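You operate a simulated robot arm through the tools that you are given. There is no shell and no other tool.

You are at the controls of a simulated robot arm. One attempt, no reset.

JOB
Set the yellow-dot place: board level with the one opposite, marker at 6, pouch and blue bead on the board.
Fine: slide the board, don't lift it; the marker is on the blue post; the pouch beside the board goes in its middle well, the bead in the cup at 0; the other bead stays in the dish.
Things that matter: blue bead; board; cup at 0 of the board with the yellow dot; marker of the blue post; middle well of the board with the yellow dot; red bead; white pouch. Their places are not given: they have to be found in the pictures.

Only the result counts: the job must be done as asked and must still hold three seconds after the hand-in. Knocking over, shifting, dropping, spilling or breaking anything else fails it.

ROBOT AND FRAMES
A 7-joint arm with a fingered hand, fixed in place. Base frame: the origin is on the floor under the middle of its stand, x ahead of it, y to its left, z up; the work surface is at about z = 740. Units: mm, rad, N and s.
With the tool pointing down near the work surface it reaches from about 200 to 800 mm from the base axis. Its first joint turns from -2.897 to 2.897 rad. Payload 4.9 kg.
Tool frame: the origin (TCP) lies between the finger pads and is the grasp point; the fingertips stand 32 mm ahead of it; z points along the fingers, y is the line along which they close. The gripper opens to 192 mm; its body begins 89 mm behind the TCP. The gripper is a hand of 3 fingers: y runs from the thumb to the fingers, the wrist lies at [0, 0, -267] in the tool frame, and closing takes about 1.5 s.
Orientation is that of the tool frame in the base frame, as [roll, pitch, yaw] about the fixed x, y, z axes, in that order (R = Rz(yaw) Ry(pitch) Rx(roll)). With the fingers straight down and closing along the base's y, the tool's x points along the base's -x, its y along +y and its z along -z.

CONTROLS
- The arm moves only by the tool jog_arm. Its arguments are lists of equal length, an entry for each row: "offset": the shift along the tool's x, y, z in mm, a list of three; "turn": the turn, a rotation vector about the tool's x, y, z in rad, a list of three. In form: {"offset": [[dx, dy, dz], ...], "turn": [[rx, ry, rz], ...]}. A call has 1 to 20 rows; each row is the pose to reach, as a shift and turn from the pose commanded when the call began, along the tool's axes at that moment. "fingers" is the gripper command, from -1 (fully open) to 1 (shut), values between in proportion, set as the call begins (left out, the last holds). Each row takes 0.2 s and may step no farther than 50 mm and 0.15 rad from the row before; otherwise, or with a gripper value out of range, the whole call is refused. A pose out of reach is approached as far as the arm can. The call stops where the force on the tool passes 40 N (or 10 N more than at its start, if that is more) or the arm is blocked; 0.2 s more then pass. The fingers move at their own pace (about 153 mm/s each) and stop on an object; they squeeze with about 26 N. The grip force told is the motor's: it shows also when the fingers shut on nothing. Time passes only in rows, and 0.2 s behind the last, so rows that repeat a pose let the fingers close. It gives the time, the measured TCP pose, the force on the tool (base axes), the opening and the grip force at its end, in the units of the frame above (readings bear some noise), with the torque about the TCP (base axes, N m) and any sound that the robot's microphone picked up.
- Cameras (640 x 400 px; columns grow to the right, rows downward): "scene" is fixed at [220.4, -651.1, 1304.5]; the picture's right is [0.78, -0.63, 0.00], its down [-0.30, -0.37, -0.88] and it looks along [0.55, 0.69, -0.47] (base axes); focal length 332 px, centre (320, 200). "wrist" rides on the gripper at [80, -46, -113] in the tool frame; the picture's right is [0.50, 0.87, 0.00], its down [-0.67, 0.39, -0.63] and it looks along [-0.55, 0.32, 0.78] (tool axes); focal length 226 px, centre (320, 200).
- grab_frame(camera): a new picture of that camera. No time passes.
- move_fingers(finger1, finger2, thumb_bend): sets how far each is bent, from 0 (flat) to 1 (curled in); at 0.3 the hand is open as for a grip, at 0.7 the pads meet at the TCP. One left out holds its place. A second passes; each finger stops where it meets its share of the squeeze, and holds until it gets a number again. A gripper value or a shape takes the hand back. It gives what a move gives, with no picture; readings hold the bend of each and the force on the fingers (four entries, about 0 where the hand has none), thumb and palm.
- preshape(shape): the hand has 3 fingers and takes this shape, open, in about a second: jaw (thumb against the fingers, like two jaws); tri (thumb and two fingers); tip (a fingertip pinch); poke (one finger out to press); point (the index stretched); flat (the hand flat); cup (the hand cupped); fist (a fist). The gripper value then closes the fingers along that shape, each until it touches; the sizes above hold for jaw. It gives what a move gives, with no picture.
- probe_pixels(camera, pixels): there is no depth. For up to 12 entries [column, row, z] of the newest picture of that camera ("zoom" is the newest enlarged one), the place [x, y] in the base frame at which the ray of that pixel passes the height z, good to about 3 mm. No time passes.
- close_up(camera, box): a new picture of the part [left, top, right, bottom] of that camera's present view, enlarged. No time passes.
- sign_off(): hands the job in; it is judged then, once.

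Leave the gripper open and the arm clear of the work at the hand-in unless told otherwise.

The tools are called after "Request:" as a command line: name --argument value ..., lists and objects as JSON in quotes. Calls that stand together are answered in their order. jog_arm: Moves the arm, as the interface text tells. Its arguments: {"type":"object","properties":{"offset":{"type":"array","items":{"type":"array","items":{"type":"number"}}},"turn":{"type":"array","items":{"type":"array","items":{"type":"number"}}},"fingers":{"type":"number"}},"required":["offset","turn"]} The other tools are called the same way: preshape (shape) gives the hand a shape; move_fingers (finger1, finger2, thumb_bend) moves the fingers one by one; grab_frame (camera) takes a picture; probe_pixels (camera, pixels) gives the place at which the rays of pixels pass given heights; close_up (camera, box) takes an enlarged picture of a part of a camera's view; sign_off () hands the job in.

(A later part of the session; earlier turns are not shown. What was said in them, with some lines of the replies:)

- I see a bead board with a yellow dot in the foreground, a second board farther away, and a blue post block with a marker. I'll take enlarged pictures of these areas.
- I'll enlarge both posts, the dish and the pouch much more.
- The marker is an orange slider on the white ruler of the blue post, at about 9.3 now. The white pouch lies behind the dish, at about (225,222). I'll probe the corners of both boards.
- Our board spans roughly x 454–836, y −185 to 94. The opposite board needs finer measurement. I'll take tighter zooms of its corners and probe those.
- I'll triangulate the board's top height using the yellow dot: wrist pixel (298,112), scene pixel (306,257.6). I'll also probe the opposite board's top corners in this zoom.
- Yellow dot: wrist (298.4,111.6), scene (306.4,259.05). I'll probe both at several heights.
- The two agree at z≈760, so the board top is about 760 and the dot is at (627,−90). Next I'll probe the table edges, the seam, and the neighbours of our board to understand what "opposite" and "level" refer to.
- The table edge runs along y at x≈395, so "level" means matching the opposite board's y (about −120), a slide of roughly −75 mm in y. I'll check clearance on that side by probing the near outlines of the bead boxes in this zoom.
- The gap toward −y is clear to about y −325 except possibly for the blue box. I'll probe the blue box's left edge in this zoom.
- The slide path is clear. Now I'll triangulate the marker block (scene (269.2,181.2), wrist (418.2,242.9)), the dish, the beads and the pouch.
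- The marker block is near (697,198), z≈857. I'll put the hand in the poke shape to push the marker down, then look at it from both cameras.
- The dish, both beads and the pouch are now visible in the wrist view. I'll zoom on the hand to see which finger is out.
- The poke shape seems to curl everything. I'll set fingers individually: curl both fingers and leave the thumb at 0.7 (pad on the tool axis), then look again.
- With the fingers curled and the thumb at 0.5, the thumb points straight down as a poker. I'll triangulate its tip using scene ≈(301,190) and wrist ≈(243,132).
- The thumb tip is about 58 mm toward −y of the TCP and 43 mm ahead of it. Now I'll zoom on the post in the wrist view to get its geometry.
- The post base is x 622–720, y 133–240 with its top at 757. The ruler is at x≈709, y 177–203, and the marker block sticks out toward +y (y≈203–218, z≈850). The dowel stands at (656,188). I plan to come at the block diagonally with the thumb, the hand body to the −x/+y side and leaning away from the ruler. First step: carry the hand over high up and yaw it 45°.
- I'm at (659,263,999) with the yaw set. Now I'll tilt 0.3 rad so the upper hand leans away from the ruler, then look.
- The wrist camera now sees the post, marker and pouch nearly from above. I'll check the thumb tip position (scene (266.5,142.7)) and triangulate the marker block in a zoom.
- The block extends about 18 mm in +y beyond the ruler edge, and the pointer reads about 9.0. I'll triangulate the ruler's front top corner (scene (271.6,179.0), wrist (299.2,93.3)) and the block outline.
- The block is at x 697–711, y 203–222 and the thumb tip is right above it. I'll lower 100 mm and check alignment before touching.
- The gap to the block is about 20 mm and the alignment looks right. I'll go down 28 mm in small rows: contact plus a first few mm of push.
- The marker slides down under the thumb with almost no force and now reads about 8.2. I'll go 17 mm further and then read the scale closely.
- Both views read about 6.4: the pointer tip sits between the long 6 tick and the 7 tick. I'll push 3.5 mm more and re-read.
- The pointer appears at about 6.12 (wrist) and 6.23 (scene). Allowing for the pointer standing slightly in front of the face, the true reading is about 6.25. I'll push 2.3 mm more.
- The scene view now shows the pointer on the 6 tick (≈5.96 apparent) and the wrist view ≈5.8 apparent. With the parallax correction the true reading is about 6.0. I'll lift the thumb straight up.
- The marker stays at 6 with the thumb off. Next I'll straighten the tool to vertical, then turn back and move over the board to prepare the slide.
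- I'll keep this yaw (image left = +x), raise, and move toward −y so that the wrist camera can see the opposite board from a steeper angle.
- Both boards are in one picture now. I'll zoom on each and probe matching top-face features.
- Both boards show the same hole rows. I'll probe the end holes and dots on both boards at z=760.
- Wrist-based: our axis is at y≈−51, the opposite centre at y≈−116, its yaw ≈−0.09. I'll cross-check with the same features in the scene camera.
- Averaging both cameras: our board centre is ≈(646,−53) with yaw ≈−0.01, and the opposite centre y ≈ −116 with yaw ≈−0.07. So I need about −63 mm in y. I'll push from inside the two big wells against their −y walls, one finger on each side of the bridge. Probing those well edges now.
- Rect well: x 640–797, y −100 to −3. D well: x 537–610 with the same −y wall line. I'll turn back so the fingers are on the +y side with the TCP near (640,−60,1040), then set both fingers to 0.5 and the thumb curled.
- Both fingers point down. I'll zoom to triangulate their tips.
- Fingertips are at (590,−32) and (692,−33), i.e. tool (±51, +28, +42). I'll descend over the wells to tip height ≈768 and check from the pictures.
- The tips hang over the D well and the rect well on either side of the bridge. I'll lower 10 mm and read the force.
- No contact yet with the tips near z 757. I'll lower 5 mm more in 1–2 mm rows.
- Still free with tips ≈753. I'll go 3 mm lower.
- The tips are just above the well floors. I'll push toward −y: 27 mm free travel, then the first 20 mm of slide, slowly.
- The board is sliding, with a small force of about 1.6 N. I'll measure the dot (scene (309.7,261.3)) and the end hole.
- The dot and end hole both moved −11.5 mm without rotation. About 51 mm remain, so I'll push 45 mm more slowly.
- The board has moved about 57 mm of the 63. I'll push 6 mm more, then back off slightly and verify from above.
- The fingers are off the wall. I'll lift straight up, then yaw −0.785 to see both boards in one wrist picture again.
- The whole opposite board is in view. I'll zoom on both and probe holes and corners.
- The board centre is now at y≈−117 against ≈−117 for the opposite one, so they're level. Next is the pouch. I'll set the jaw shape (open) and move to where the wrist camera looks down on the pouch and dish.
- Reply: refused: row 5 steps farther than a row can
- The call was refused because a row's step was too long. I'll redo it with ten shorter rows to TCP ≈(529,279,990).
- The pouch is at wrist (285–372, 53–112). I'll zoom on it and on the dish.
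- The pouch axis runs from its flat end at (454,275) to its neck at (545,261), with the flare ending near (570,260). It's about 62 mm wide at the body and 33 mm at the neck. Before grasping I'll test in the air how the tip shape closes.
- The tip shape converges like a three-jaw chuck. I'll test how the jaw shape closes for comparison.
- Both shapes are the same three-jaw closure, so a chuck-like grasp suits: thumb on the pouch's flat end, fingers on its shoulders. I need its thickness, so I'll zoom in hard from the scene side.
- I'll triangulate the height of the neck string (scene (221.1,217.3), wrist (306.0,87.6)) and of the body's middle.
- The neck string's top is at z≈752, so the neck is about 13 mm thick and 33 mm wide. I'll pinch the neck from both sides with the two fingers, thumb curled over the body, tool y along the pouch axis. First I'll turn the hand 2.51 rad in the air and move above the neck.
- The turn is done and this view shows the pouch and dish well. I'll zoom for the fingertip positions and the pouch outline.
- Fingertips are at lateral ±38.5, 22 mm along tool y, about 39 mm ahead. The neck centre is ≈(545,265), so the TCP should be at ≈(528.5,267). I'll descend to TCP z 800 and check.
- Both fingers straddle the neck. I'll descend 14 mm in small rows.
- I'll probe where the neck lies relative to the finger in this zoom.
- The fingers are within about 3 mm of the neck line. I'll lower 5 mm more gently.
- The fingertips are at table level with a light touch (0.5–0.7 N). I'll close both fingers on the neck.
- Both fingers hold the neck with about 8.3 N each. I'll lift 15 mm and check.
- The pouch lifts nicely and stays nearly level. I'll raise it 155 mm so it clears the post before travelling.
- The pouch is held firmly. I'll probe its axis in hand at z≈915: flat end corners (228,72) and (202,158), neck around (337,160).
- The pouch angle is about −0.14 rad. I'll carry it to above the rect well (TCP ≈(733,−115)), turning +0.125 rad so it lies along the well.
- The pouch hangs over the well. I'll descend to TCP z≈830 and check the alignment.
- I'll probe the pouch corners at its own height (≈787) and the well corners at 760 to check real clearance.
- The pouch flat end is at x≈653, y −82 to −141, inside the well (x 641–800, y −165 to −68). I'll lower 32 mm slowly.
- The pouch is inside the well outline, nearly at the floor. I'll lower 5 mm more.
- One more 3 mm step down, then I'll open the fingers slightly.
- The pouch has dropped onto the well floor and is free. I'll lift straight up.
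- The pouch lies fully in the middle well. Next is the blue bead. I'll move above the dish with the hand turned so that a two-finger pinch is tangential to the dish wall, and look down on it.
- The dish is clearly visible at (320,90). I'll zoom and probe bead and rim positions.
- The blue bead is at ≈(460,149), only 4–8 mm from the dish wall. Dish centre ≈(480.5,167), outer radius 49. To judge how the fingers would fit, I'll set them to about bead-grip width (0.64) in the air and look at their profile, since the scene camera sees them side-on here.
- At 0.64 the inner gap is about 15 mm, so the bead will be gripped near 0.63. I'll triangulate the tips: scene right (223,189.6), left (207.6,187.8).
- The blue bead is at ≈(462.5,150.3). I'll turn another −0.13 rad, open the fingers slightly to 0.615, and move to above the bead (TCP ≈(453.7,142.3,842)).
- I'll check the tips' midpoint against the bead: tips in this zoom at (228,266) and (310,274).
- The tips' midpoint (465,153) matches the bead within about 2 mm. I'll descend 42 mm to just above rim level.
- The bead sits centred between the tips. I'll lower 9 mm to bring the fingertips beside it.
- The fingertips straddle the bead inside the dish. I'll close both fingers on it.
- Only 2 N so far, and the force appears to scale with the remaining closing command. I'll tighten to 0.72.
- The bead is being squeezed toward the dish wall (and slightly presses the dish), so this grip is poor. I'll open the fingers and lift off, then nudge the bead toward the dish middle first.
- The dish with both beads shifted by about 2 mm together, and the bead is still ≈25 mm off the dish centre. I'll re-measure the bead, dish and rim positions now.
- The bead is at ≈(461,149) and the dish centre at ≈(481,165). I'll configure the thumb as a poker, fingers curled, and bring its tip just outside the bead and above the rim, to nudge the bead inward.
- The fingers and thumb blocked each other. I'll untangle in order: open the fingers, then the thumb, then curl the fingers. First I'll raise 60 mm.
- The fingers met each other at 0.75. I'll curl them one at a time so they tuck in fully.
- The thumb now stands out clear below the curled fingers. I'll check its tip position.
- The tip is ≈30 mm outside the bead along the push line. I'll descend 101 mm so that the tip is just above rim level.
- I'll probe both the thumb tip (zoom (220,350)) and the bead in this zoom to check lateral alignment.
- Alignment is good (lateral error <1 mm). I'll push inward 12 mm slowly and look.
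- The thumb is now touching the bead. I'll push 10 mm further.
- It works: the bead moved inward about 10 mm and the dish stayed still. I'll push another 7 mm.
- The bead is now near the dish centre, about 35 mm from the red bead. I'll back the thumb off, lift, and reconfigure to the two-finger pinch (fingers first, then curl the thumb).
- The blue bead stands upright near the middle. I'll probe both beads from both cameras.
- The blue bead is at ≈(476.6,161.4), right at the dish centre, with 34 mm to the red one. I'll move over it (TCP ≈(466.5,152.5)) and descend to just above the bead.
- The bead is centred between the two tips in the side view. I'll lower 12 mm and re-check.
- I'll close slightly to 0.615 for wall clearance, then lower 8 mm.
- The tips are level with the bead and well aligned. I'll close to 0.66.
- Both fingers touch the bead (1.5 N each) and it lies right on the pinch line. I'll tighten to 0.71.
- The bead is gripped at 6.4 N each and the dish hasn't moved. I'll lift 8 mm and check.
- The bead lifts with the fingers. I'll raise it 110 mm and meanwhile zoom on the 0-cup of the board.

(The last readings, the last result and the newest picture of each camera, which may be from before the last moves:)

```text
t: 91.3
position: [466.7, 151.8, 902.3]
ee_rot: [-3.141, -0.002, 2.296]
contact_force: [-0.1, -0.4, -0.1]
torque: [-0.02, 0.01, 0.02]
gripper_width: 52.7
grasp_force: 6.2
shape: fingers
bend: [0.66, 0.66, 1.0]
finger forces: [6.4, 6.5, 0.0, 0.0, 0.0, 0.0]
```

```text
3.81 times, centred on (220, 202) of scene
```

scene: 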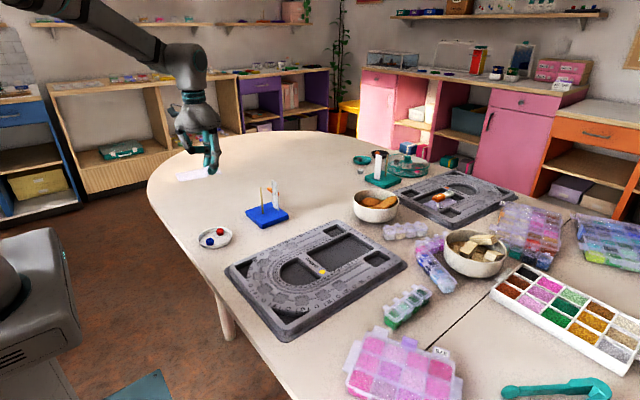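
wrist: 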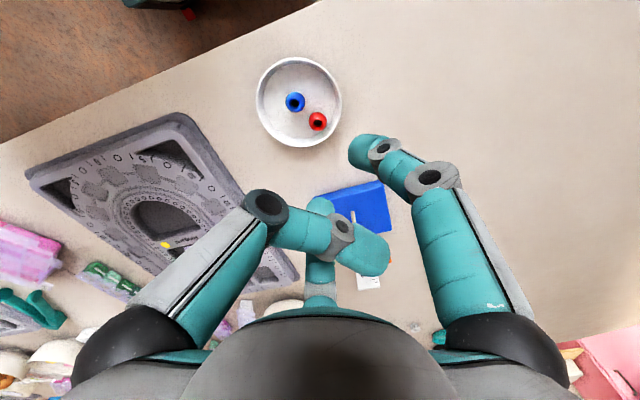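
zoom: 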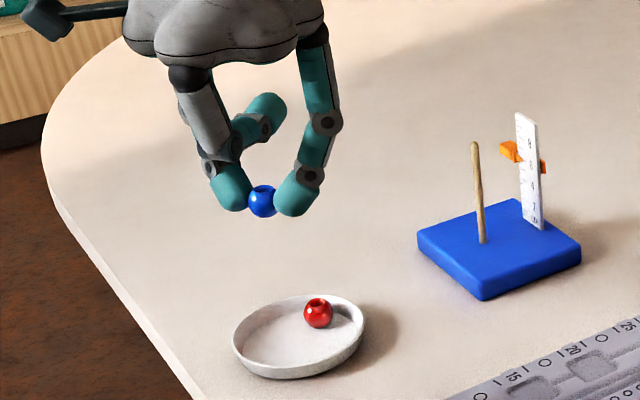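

The bead is held and the red bead is still in the dish. The cup facing the 0 mark is at zoom (320,220), i.e. scene (265,289). I'll probe its centre and corners.

Request:
probe_pixels --camera "scene" --pixels '[[265, 289, 757], [265, 289, 757], [257.2, 289.5, 759], [272.2, 290, 759], [265.5, 284, 759], [263, 295, 759], [254.6, 293.4, 760], [322.4, 271.6, 760]]'

Request:
close_up --camera "scene" --box '[245, 275, 285, 305]'

```text
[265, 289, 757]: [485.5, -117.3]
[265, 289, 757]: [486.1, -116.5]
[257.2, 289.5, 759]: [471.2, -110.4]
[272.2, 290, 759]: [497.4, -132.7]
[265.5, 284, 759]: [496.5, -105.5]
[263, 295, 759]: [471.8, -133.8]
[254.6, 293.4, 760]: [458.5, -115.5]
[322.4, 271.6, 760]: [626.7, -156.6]
```

```text
13.33 times, centred on (265, 290) of scene
```

zoom: 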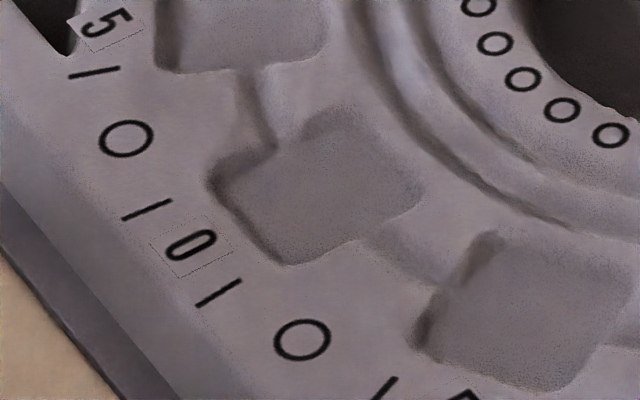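

Request:
probe_pixels --camera "zoom" --pixels '[[212, 190, 758], [287, 262, 758], [420, 200, 758], [335, 112, 758], [315, 190, 756], [315, 190, 756], [315, 190, 756], [188, 245, 760]]'

```text
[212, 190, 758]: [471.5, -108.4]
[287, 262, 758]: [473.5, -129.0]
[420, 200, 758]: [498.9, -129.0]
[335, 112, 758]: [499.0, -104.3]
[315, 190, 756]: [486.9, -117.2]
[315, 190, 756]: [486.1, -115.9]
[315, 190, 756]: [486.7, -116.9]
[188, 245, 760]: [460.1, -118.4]
```

The cup centre is ≈(486,−117.5) and about 25 mm wide. Now I'll locate the bead in the hand (z≈870.6) with both cameras.

Request:
close_up --camera "scene" --box '[190, 185, 225, 215]'

Request:
grab_frame --camera "wrist"

Request:
close_up --camera "wrist" --box '[280, 130, 380, 230]'

```text
13.33 times, centred on (208, 200) of scene
```

zoom: 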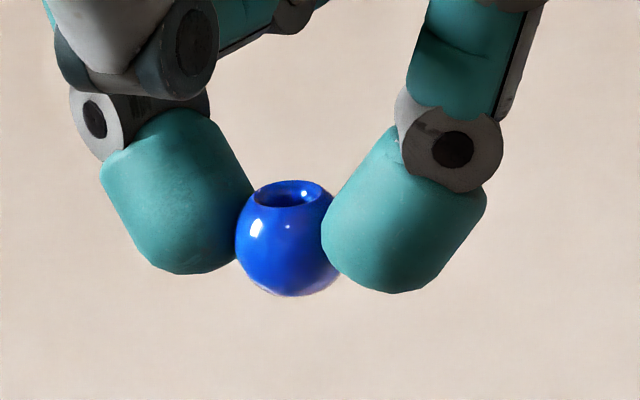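

```text
taken
```

wrist: 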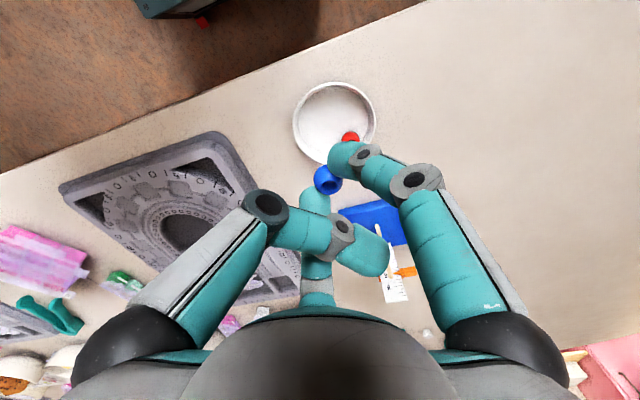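

```text
4.00 times, centred on (330, 180) of wrist
```

zoom: 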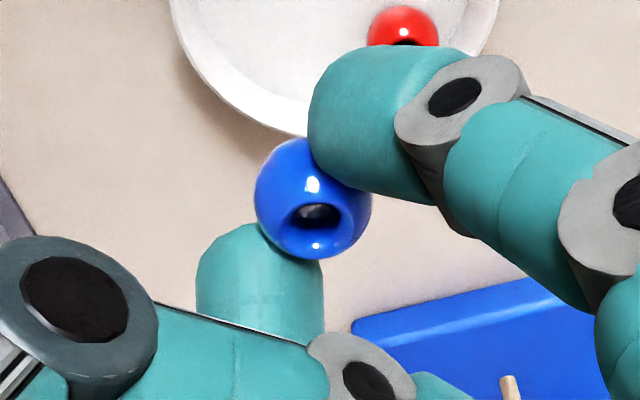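

Request:
probe_pixels --camera "scene" --pixels '[[205.6, 202.85, 870.6], [205.6, 202.85, 870.6], [205.6, 202.85, 867], [205.6, 202.85, 874]]'

Request:
probe_pixels --camera "wrist" --pixels '[[328.25, 180, 870.6], [328.25, 180, 870.6], [328.25, 180, 867], [328.25, 180, 874]]'

```text
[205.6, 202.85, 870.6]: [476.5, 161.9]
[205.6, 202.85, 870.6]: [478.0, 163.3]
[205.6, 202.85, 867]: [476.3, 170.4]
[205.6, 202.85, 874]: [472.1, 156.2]
```

```text
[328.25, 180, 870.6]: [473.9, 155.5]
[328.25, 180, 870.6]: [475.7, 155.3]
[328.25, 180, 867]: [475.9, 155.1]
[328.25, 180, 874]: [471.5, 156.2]
```

The bead sits at about 9 mm along tool y and 30 mm ahead of the TCP. I'll carry it over the 0-cup (TCP ≈(479.3,−123.3)) at this height.

Request:
jog_arm --offset '[[-21.4, -17.3, 0], [-42.8, -34.5, 0], [-64.3, -51.8, 0], [-85.7, -69.1, 0], [-107.1, -86.4, 0], [-128.5, -103.6, 0], [-149.9, -120.9, 0], [-171.4, -138.2, 0], [-192.8, -155.4, 0], [-214.2, -172.7, 0]]' --turn '[[0, 0, 0], [0, 0, 0], [0, 0, 0], [0, 0, 0], [0, 0, 0], [0, 0, 0], [0, 0, 0], [0, 0, 0], [0, 0, 0], [0, 0, 0]]'

Request:
grab_frame --camera "wrist"

Request:
close_up --camera "scene" --box '[210, 190, 320, 320]'

```text
t: 93.5
position: [478.9, -124.0, 903.6]
ee_rot: [3.141, 0.0, 2.292]
contact_force: [-0.1, -1.3, -0.2]
torque: [0.02, -0.01, -0.01]
gripper_width: 52.9
grasp_force: 6.5
shape: fingers
bend: [0.66, 0.66, 1.0]
finger forces: [6.4, 6.6, 0.0, 0.0, 0.0, 0.0]
```

```text
taken
```

wrist: 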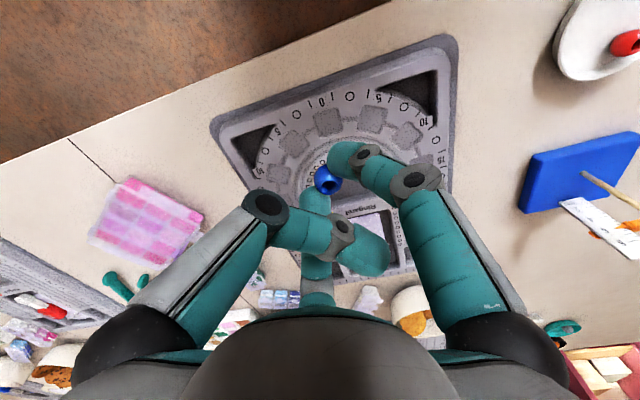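

```text
3.08 times, centred on (265, 255) of scene
```

zoom: 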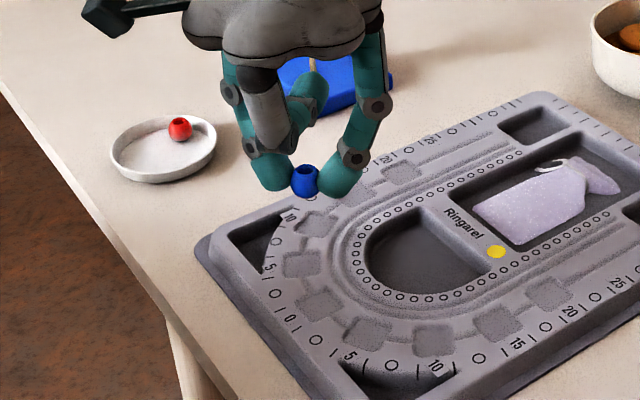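

I'll zoom the wrist view on the 0-cup for a second measurement.

Request:
close_up --camera "wrist" --box '[270, 80, 390, 180]'

Request:
probe_pixels --camera "zoom" --pixels '[[320, 200, 757]]'

```text
4.00 times, centred on (330, 130) of wrist
```

zoom: 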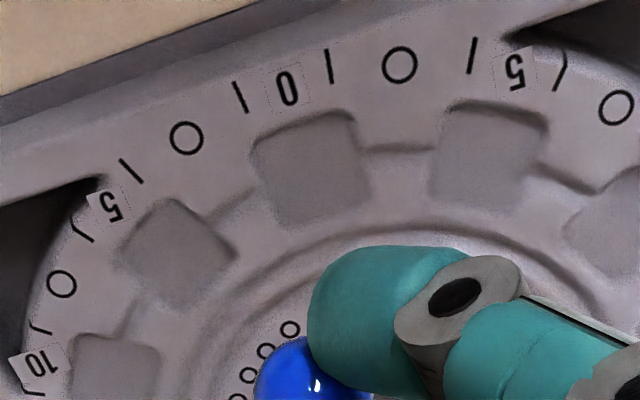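

```text
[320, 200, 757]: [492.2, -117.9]
```

The 0 mark at (288,88) faces the cup at (314,170) in this zoom. I'll probe its corners and centre.

Request:
probe_pixels --camera "zoom" --pixels '[[254, 150, 758], [350, 112, 758], [372, 195, 758], [283, 226, 758], [314, 171, 757], [314, 171, 757], [314, 171, 757], [288, 88, 760]]'

```text
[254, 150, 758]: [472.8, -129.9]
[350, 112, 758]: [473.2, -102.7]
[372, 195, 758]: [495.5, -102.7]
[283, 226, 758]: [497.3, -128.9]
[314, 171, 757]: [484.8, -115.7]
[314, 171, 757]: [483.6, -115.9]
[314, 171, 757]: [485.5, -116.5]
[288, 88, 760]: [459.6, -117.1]
```

The cup centre averages (485.3,−116.7). I'll re-locate the bead in hand here in the scene view.

Request:
close_up --camera "scene" --box '[260, 215, 300, 245]'

Request:
probe_pixels --camera "wrist" --pixels '[[328.25, 180, 873], [328.25, 180, 873], [328.25, 180, 873]]'

```text
13.33 times, centred on (280, 230) of scene
```

zoom: 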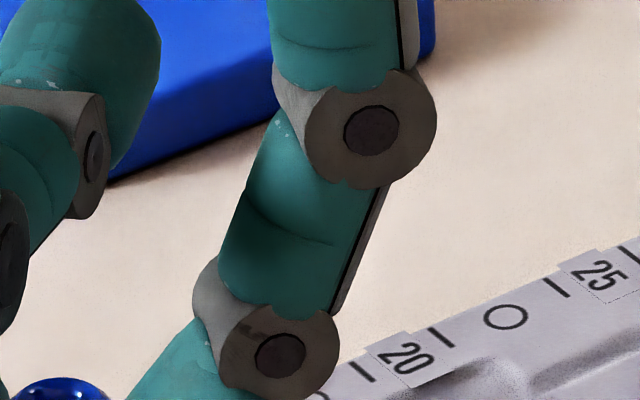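

```text
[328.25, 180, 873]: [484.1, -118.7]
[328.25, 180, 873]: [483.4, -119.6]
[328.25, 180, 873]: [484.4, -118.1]
```

Request:
close_up --camera "scene" --box '[240, 235, 280, 262]'

```text
14.81 times, centred on (260, 248) of scene
```

zoom: 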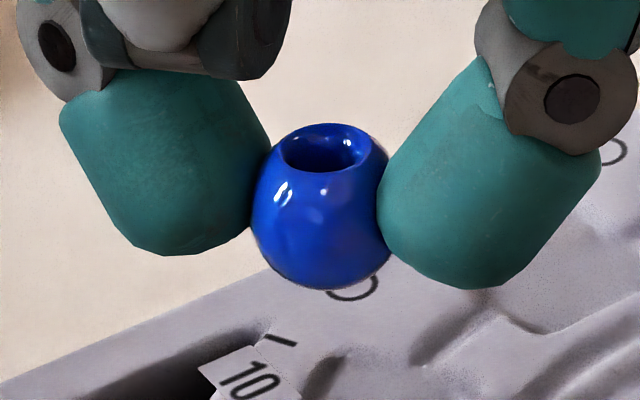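

Request:
probe_pixels --camera "zoom" --pixels '[[322, 207, 870], [322, 207, 873], [322, 207, 873], [322, 207, 876]]'

```text
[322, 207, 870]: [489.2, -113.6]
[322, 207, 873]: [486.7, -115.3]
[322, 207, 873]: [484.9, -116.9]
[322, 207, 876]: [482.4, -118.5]
```

Bead and cup agree within about 1 mm. I'll descend 92 mm, then check before the last few mm.

Request:
jog_arm --offset '[[0, 0, 30], [0, 0, 60], [0, 0, 80], [0, 0, 92]]' --turn '[[0, 0, 0], [0, 0, 0], [0, 0, 0], [0, 0, 0]]'

Request:
close_up --camera "scene" --box '[235, 260, 295, 305]'

Request:
close_up --camera "wrist" --box '[270, 110, 390, 230]'

```text
t: 94.5
position: [480.0, -123.2, 810.2]
ee_rot: [-3.141, -0.001, 2.292]
contact_force: [0.1, 0.2, -0.1]
torque: [0.0, 0.0, 0.0]
gripper_width: 52.8
grasp_force: 5.9
shape: fingers
bend: [0.66, 0.66, 1.0]
finger forces: [6.4, 6.5, 0.1, 0.0, 0.1, 0.0]
```

```text
8.89 times, centred on (265, 282) of scene
```

zoom: 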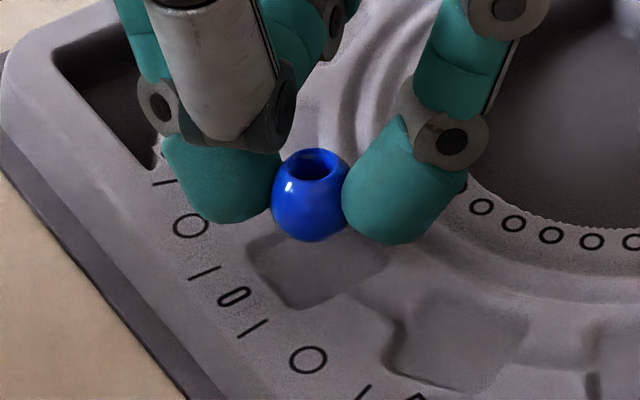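

```text
3.33 times, centred on (330, 170) of wrist
```

zoom: 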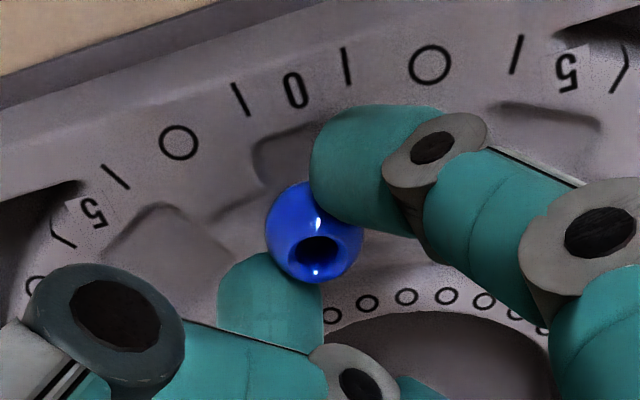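

The geometry predicts the bead lands within about 1 mm of the cup centre. I'll lower 8 mm more.

Request:
jog_arm --offset '[[0, 0, 3], [0, 0, 6], [0, 0, 8]]' --turn '[[0, 0, 0], [0, 0, 0], [0, 0, 0]]'

Request:
close_up --camera "scene" --box '[235, 260, 295, 305]'

Request:
close_up --camera "wrist" --box '[270, 110, 390, 230]'

```text
t: 95.3
position: [478.8, -122.3, 802.7]
ee_rot: [-3.141, -0.001, 2.293]
contact_force: [0.5, 0.0, -1.2]
torque: [0.03, 0.0, -0.02]
gripper_width: 52.7
grasp_force: 6.1
shape: fingers
bend: [0.66, 0.66, 1.0]
finger forces: [6.3, 6.6, 0.0, 0.0, 0.0, 0.0]
```

```text
8.89 times, centred on (265, 282) of scene
```

zoom: 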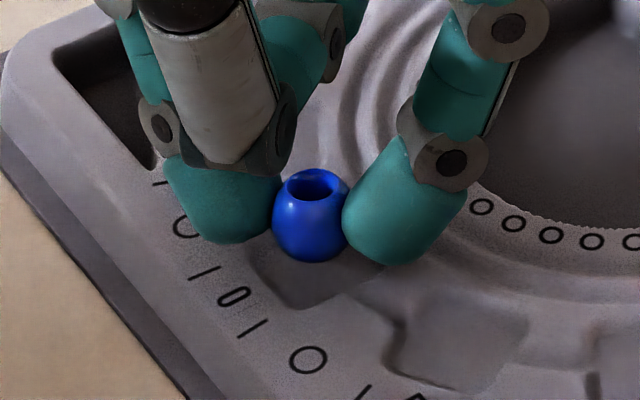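

```text
3.33 times, centred on (330, 170) of wrist
```

zoom: 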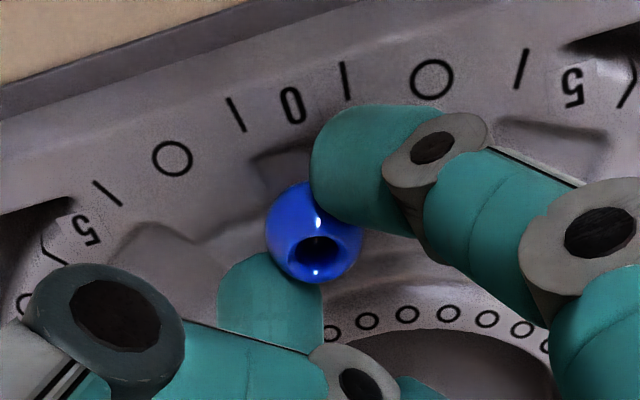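

Predicted landing is (314,233) against the target (314.5,235.5), so within 1 mm. I'll lower 2.5 mm more and watch the force.

Request:
jog_arm --offset '[[0, -0.8, 1], [0, -0.8, 2], [0, -0.8, 2.5]]' --turn '[[0, 0, 0], [0, 0, 0], [0, 0, 0]]'

Request:
close_up --camera "scene" --box '[235, 260, 295, 305]'

```text
t: 96.1
position: [480.0, -122.5, 799.9]
ee_rot: [-3.14, 0.0, 2.293]
contact_force: [0.0, -0.8, -0.2]
torque: [-0.02, 0.01, 0.02]
gripper_width: 52.6
grasp_force: 7.0
shape: fingers
bend: [0.66, 0.66, 1.0]
finger forces: [6.3, 6.5, 0.0, 0.1, 0.0, 0.1]
```

```text
8.89 times, centred on (265, 282) of scene
```

zoom: 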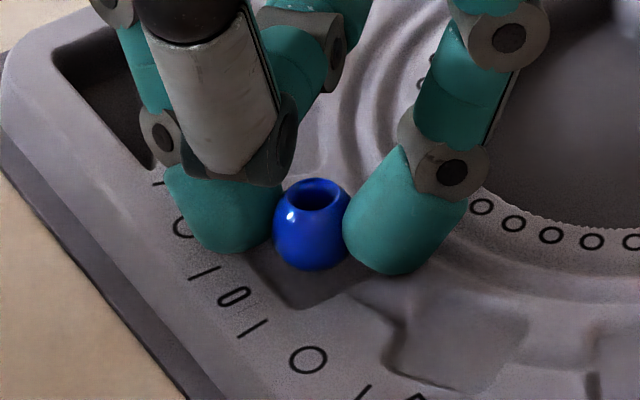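

No contact yet, and the bead is about 3.5 mm above its rest. I'll lower 1.5 mm more.

Request:
jog_arm --offset '[[0, 0, 0.8], [0, 0, 1.5], [0, 0, 1.5]]' --turn '[[0, 0, 0], [0, 0, 0], [0, 0, 0]]'

Request:
close_up --camera "scene" --box '[235, 260, 295, 305]'

```text
t: 96.9
position: [478.6, -123.2, 799.0]
ee_rot: [3.141, 0.001, 2.293]
contact_force: [0.0, -0.2, -0.2]
torque: [0.0, 0.02, -0.01]
gripper_width: 53.1
grasp_force: 6.9
shape: fingers
bend: [0.66, 0.66, 1.0]
finger forces: [6.4, 6.5, 0.1, 0.0, 0.1, 0.1]
```

```text
8.89 times, centred on (265, 282) of scene
```

zoom: 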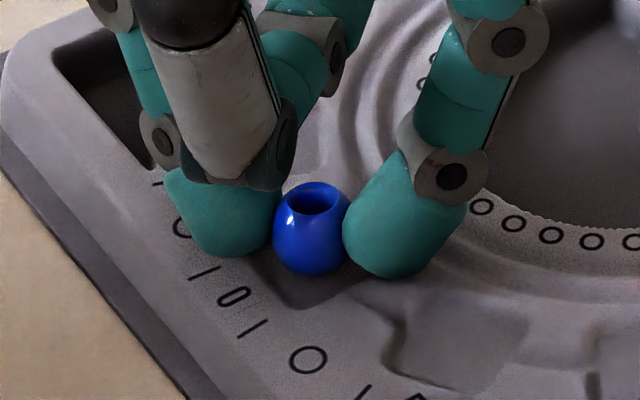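

The bead is about 2 mm above the cup floor. I'll release gently in two steps.

Request:
move_fingers --finger1 0.655 --finger2 0.655

Request:
move_fingers --finger1 0.61 --finger2 0.61

Request:
close_up --camera "scene" --box '[235, 260, 295, 305]'

Request:
close_up --camera "wrist" --box '[270, 110, 390, 230]'

```text
t: 97.9
position: [479.1, -122.6, 800.2]
ee_rot: [-3.141, 0.0, 2.292]
contact_force: [0.3, -0.4, -0.2]
torque: [0.01, -0.01, 0.0]
gripper_width: 52.5
grasp_force: 1.1
shape: fingers
bend: [0.64, 0.65, 1.0]
finger forces: [0.8, 0.9, 0.1, 0.1, 0.0, 0.1]
```

```text
t: 98.9
position: [478.5, -123.1, 799.4]
ee_rot: [-3.141, 0.0, 2.292]
contact_force: [0.6, 1.0, 0.8]
torque: [0.0, 0.03, 0.0]
gripper_width: 55.1
grasp_force: 0.1
shape: fingers
bend: [0.61, 0.61, 1.0]
finger forces: [0.0, 0.1, 0.0, 0.0, 0.0, 0.0]
```

```text
8.89 times, centred on (265, 282) of scene
```

zoom: 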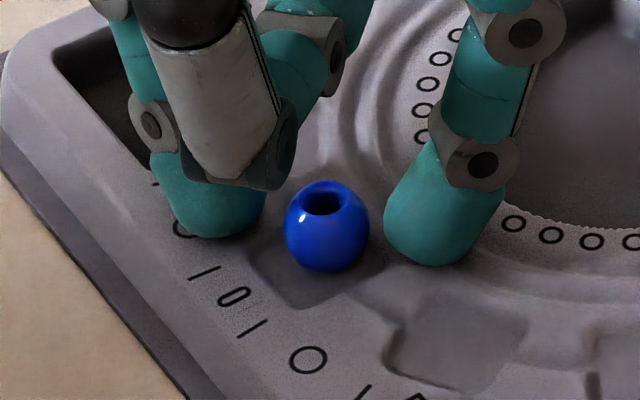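

```text
3.33 times, centred on (330, 170) of wrist
```

zoom: 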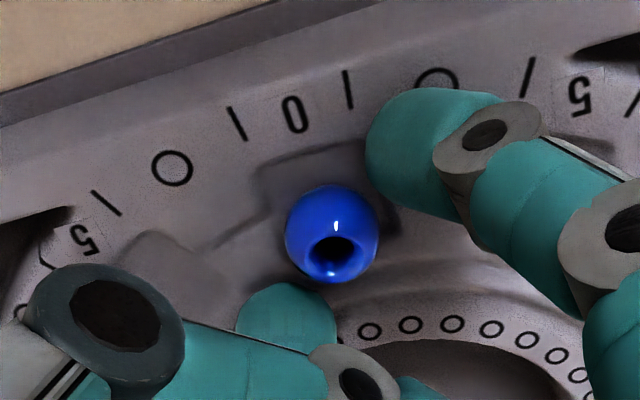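

The bead was dragged slightly (about 4–5 mm toward +x) as the fingers opened. I'll lift straight up and look at how it sits.

Request:
jog_arm --offset '[[0, 0, -5], [0, 0, -15], [0, 0, -40], [0, 0, -75], [0, 0, -110]]' --turn '[[0, 0, 0], [0, 0, 0], [0, 0, 0], [0, 0, 0], [0, 0, 0]]'

Request:
close_up --camera "scene" --box '[245, 270, 285, 300]'

Request:
close_up --camera "wrist" --box '[270, 70, 390, 180]'

```text
t: 100.1
position: [478.9, -121.5, 910.2]
ee_rot: [-3.141, -0.001, 2.293]
contact_force: [-0.7, -0.4, 0.6]
torque: [-0.02, -0.01, 0.0]
gripper_width: 55.2
grasp_force: 0.1
shape: fingers
bend: [0.61, 0.61, 1.0]
finger forces: [0.0, 0.0, 0.0, 0.0, 0.0, 0.1]
```

```text
13.33 times, centred on (265, 285) of scene
```

zoom: 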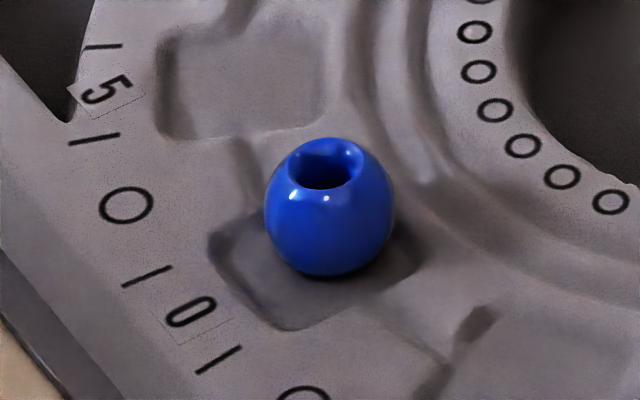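

```text
3.64 times, centred on (330, 125) of wrist
```

zoom: 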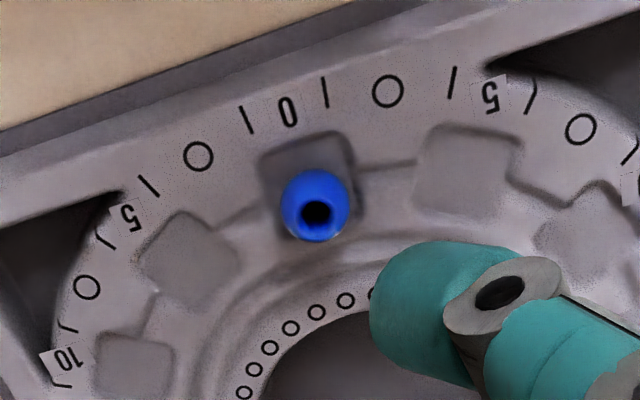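

The bead sits upright in the 0-cup, a few mm off its centre. I'll triangulate its height to confirm it rests on the cup floor.

Request:
probe_pixels --camera "scene" --pixels '[[265.75, 285.6, 762], [265.75, 285.6, 766], [265.75, 285.6, 766], [265.75, 285.6, 770], [265.75, 285.6, 774]]'

Request:
grab_frame --camera "wrist"

Request:
probe_pixels --camera "wrist" --pixels '[[328.6, 126.9, 762], [328.6, 126.9, 766], [328.6, 126.9, 766], [328.6, 126.9, 770], [328.6, 126.9, 774]]'

```text
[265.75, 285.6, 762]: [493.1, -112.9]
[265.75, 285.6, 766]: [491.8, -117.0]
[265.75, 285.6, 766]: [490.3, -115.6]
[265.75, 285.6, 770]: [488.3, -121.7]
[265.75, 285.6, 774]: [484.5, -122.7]
```

```text
taken
```

wrist: 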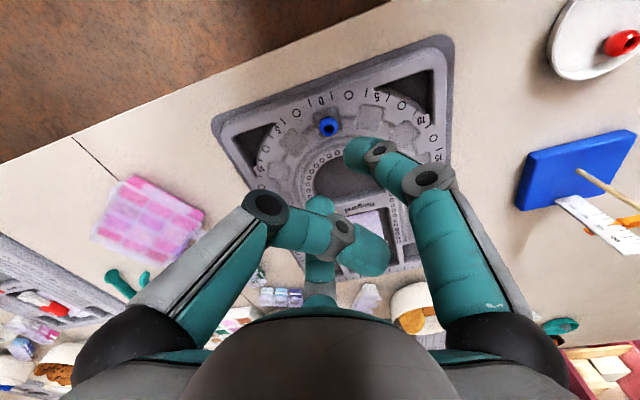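

```text
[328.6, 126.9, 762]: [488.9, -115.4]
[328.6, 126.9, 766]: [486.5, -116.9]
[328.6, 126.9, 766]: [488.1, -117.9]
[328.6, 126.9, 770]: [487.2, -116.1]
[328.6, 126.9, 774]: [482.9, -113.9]
```

The bead's centre is at z≈766, resting on the cup floor about 4 mm off centre. Now I'll compare the dish with its starting picture, using the same zoom as at the beginning.

Request:
close_up --camera "scene" --box '[180, 200, 260, 260]'

Request:
close_up --camera "scene" --box '[240, 170, 300, 232]'

Request:
grab_frame --camera "scene"

```text
6.67 times, centred on (220, 230) of scene
```

zoom: 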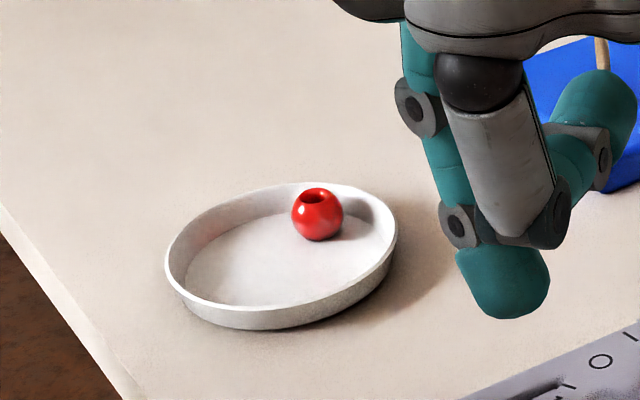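

```text
6.45 times, centred on (270, 201) of scene
```

zoom: 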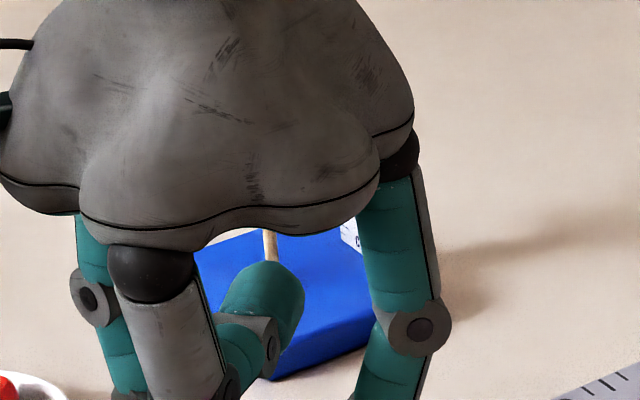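

```text
taken
```

scene: 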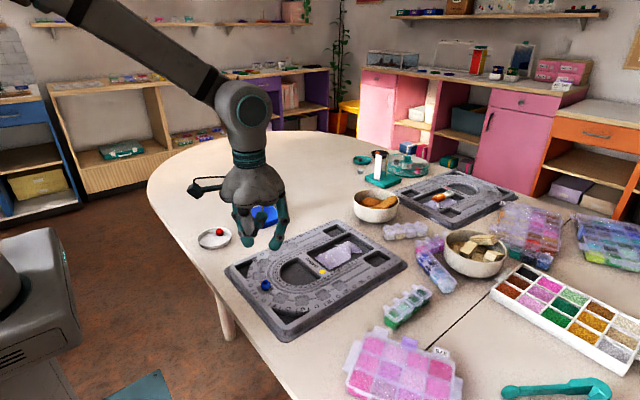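

The dish moved only about 3 mm in total and the red bead is in it, so I'll leave that alone. I'll raise the arm, open the hand, and then do final checks of board, marker, pouch and bead.

Request:
jog_arm --offset '[[0, 0, -40], [0, 0, -80], [0, 0, -120], [0, 0, -150]]' --turn '[[0, 0, 0], [0, 0, 0], [0, 0, 0], [0, 0, 0]]'

Request:
preshape --shape "jaw"

Request:
grab_frame --camera "scene"

Request:
grab_frame --camera "wrist"

```text
t: 101.1
position: [478.5, -121.3, 1058.6]
ee_rot: [3.141, 0.0, 2.293]
contact_force: [-0.5, 0.8, 0.2]
torque: [0.02, 0.02, -0.01]
gripper_width: 55.4
grasp_force: 0.0
shape: fingers
bend: [0.61, 0.61, 1.0]
finger forces: [0.1, 0.1, 0.0, 0.1, 0.0, 0.0]
```

```text
t: 102.0
position: [479.8, -122.8, 1058.8]
ee_rot: [-3.141, 0.001, 2.293]
contact_force: [0.1, 0.9, 0.4]
torque: [0.0, -0.02, -0.01]
gripper_width: 191.9
grasp_force: 0.1
shape: jaw
bend: [0.3, 0.3, 0.3]
finger forces: [0.0, 0.1, 0.0, 0.1, 0.1, 0.0]
```

```text
taken
```

scene: 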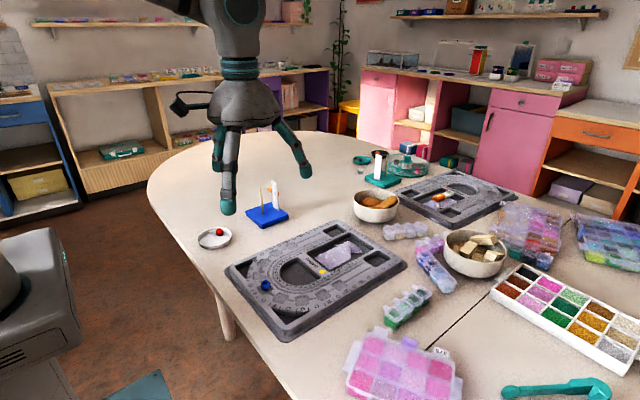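

```text
taken
```

wrist: 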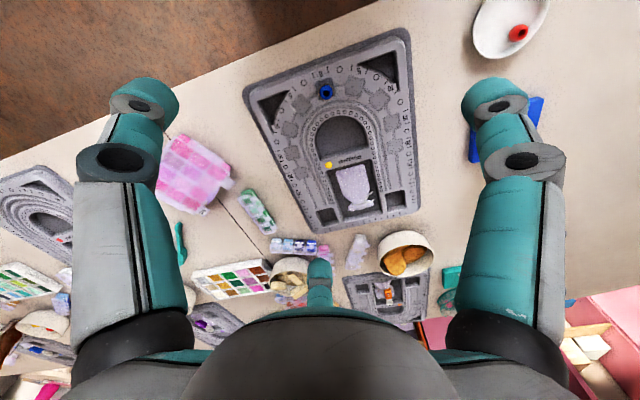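

The hand is open and clear. I'll verify the final states: board dot and end hole, bead in cup, marker reading, pouch in the well.

Request:
close_up --camera "scene" --box '[280, 210, 420, 300]'

Request:
close_up --camera "scene" --box '[245, 270, 285, 300]'

Request:
close_up --camera "scene" --box '[262, 182, 292, 202]'

Request:
close_up --camera "wrist" --box '[240, 20, 420, 230]'

```text
4.44 times, centred on (350, 255) of scene
```

zoom: 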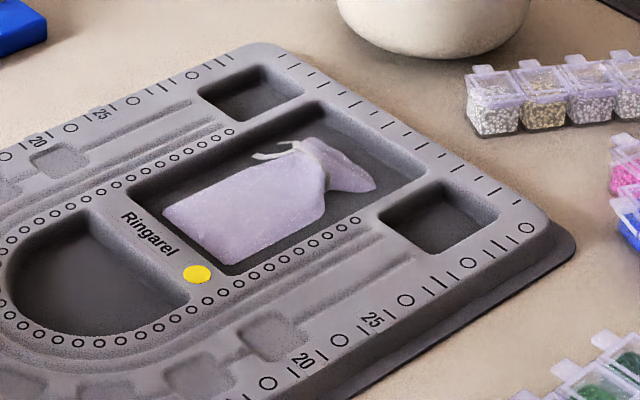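

```text
13.33 times, centred on (265, 285) of scene
```

zoom: 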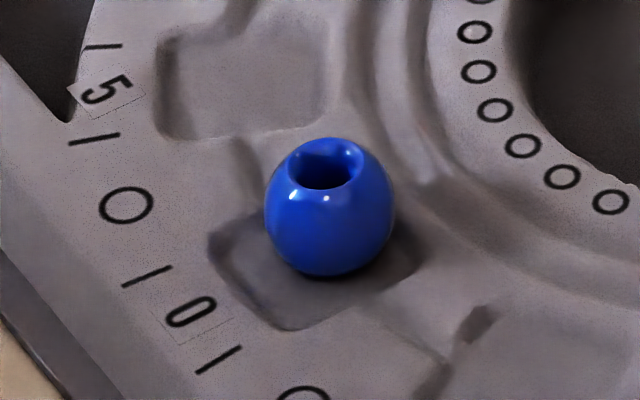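

```text
16.00 times, centred on (277, 192) of scene
```

zoom: 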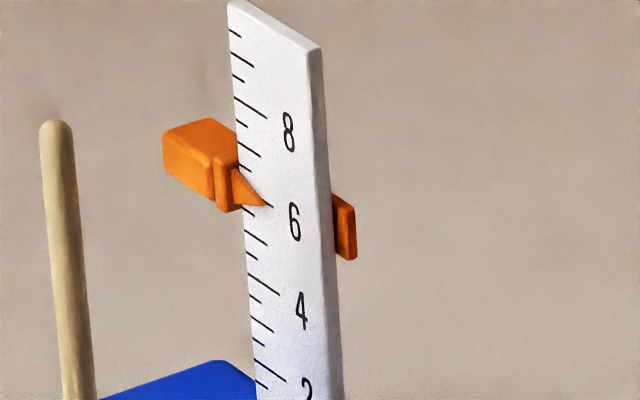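

```text
1.90 times, centred on (330, 125) of wrist
```

zoom: 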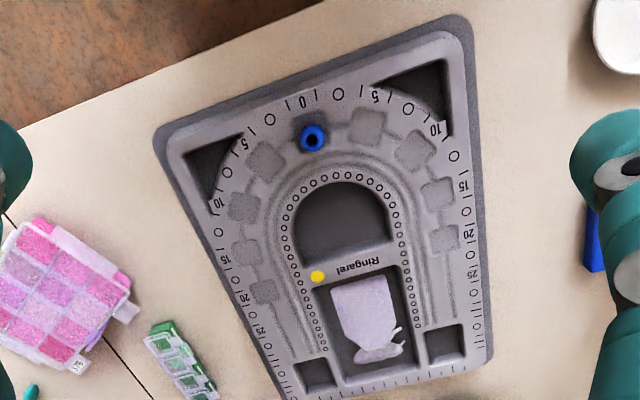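

Everything holds: board unmoved since the slide, marker at 6, pouch in the middle well, bead in the 0-cup. The wide view also shows neighbouring places. As a cross-check on what "level" means I'll probe both boards and the neighbouring pair from here.

Request:
probe_pixels --camera "wrist" --pixels '[[62, 240, 760], [326, 165, 760], [390, 293, 760], [5, 190, 745], [40, 170, 745], [200, 310, 745], [238, 322, 745], [394, 273, 745], [428, 290, 745]]'

Request:
close_up --camera "wrist" --box '[0, 150, 280, 350]'

Request:
close_up --camera "wrist" --box '[320, 240, 460, 340]'

```text
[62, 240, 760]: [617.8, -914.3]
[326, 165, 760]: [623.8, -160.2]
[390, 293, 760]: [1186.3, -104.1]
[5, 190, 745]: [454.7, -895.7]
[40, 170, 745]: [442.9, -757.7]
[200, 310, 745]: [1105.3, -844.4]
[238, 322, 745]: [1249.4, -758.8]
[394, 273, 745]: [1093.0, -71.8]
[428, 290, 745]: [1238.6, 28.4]
```

```text
2.00 times, centred on (140, 250) of wrist
```

zoom: 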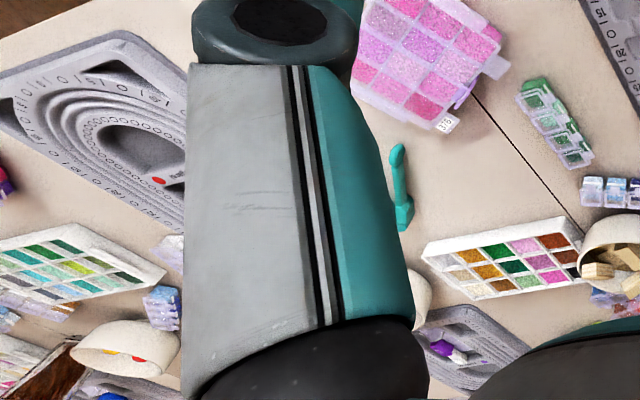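

```text
4.00 times, centred on (390, 290) of wrist
```

zoom: 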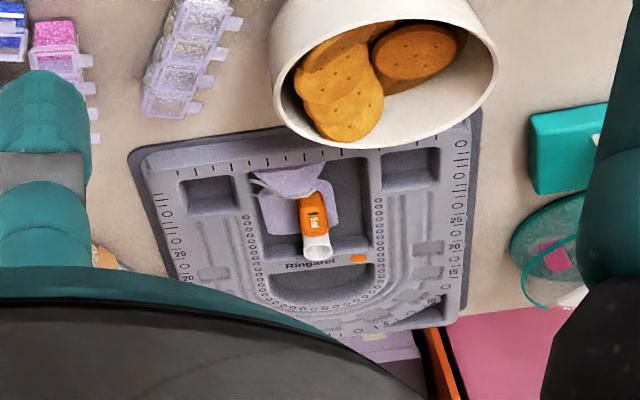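

The other places don't add anything I need. I'll retreat a little toward the base and compare the post base with its first picture.

Request:
jog_arm --offset '[[22, -15, -13], [45, -31, -27], [67.8, -46.8, -40]]' --turn '[[0, 0, 0], [0, 0, 0], [0, 0, 0]]'

Request:
close_up --camera "scene" --box '[240, 170, 300, 232]'

Request:
close_up --camera "scene" --box '[180, 160, 400, 320]'

Request:
close_up --camera "scene" --box '[340, 130, 540, 260]'

```text
t: 102.8
position: [398.0, -103.5, 1100.4]
ee_rot: [3.141, 0.001, 2.293]
contact_force: [-0.4, -0.8, -0.3]
torque: [0.01, -0.03, 0.0]
gripper_width: 191.9
grasp_force: 0.0
shape: jaw
bend: [0.3, 0.3, 0.3]
finger forces: [0.0, 0.1, 0.1, 0.0, 0.0, 0.1]
```

```text
6.45 times, centred on (270, 201) of scene
```

zoom: 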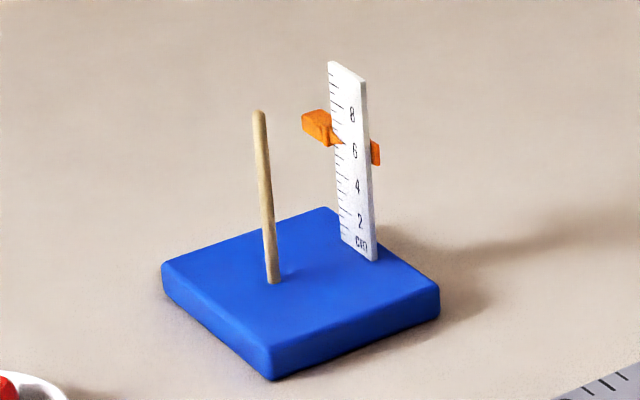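

```text
2.50 times, centred on (290, 240) of scene
```

zoom: 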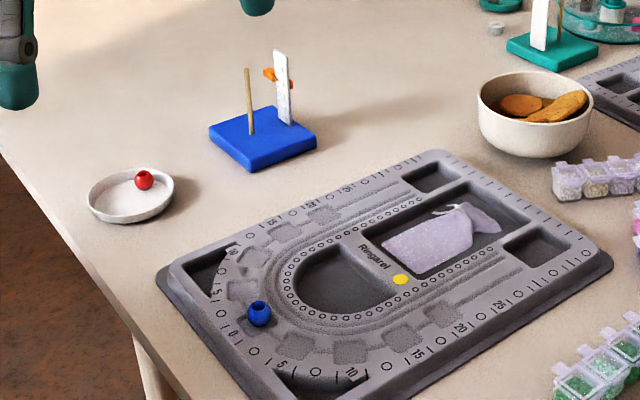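

```text
3.08 times, centred on (440, 195) of scene
```

zoom: 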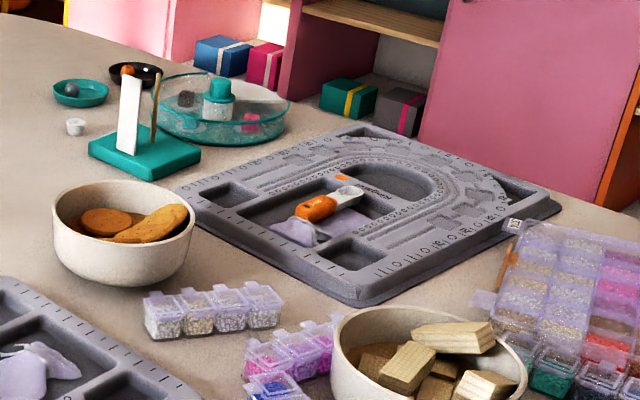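

The post base is exactly where it started, with the marker at 6. The board is level with the opposite one, the pouch is in the middle well, the blue bead is in the 0-cup, and the red bead is in the dish. The hand is open and clear, so I'm handing in.

Request:
sign_off

```text
The job is handed in.
```

I set the yellow-dot place and handed it in. The final pictures show each part done, but the dish of beads ended up about 3 mm from where it started.

- **Board:** I slid it about 64 mm without lifting it. Its centre is now at y ≈ −117 mm and the opposite board's is at about −117 mm. I took "level" to mean the same position along the table edge. The two boards still differ in angle by about 0.065 rad, because the opposite one is turned slightly.
- **Marker:** it reads about 6.0, give or take 0.1, and the blue post did not move.
- **Pouch:** it lies in the rectangular well, the same well the opposite place uses.
- **Blue bead:** it sits upright in the cup at 0, about 4 mm off the cup's centre.
- **Red bead:** it is still in the dish.

The dish shifted when my first grip on the blue bead pushed against its wall. I left it there rather than risk moving it further.

The hand is open and the arm is clear of the table.
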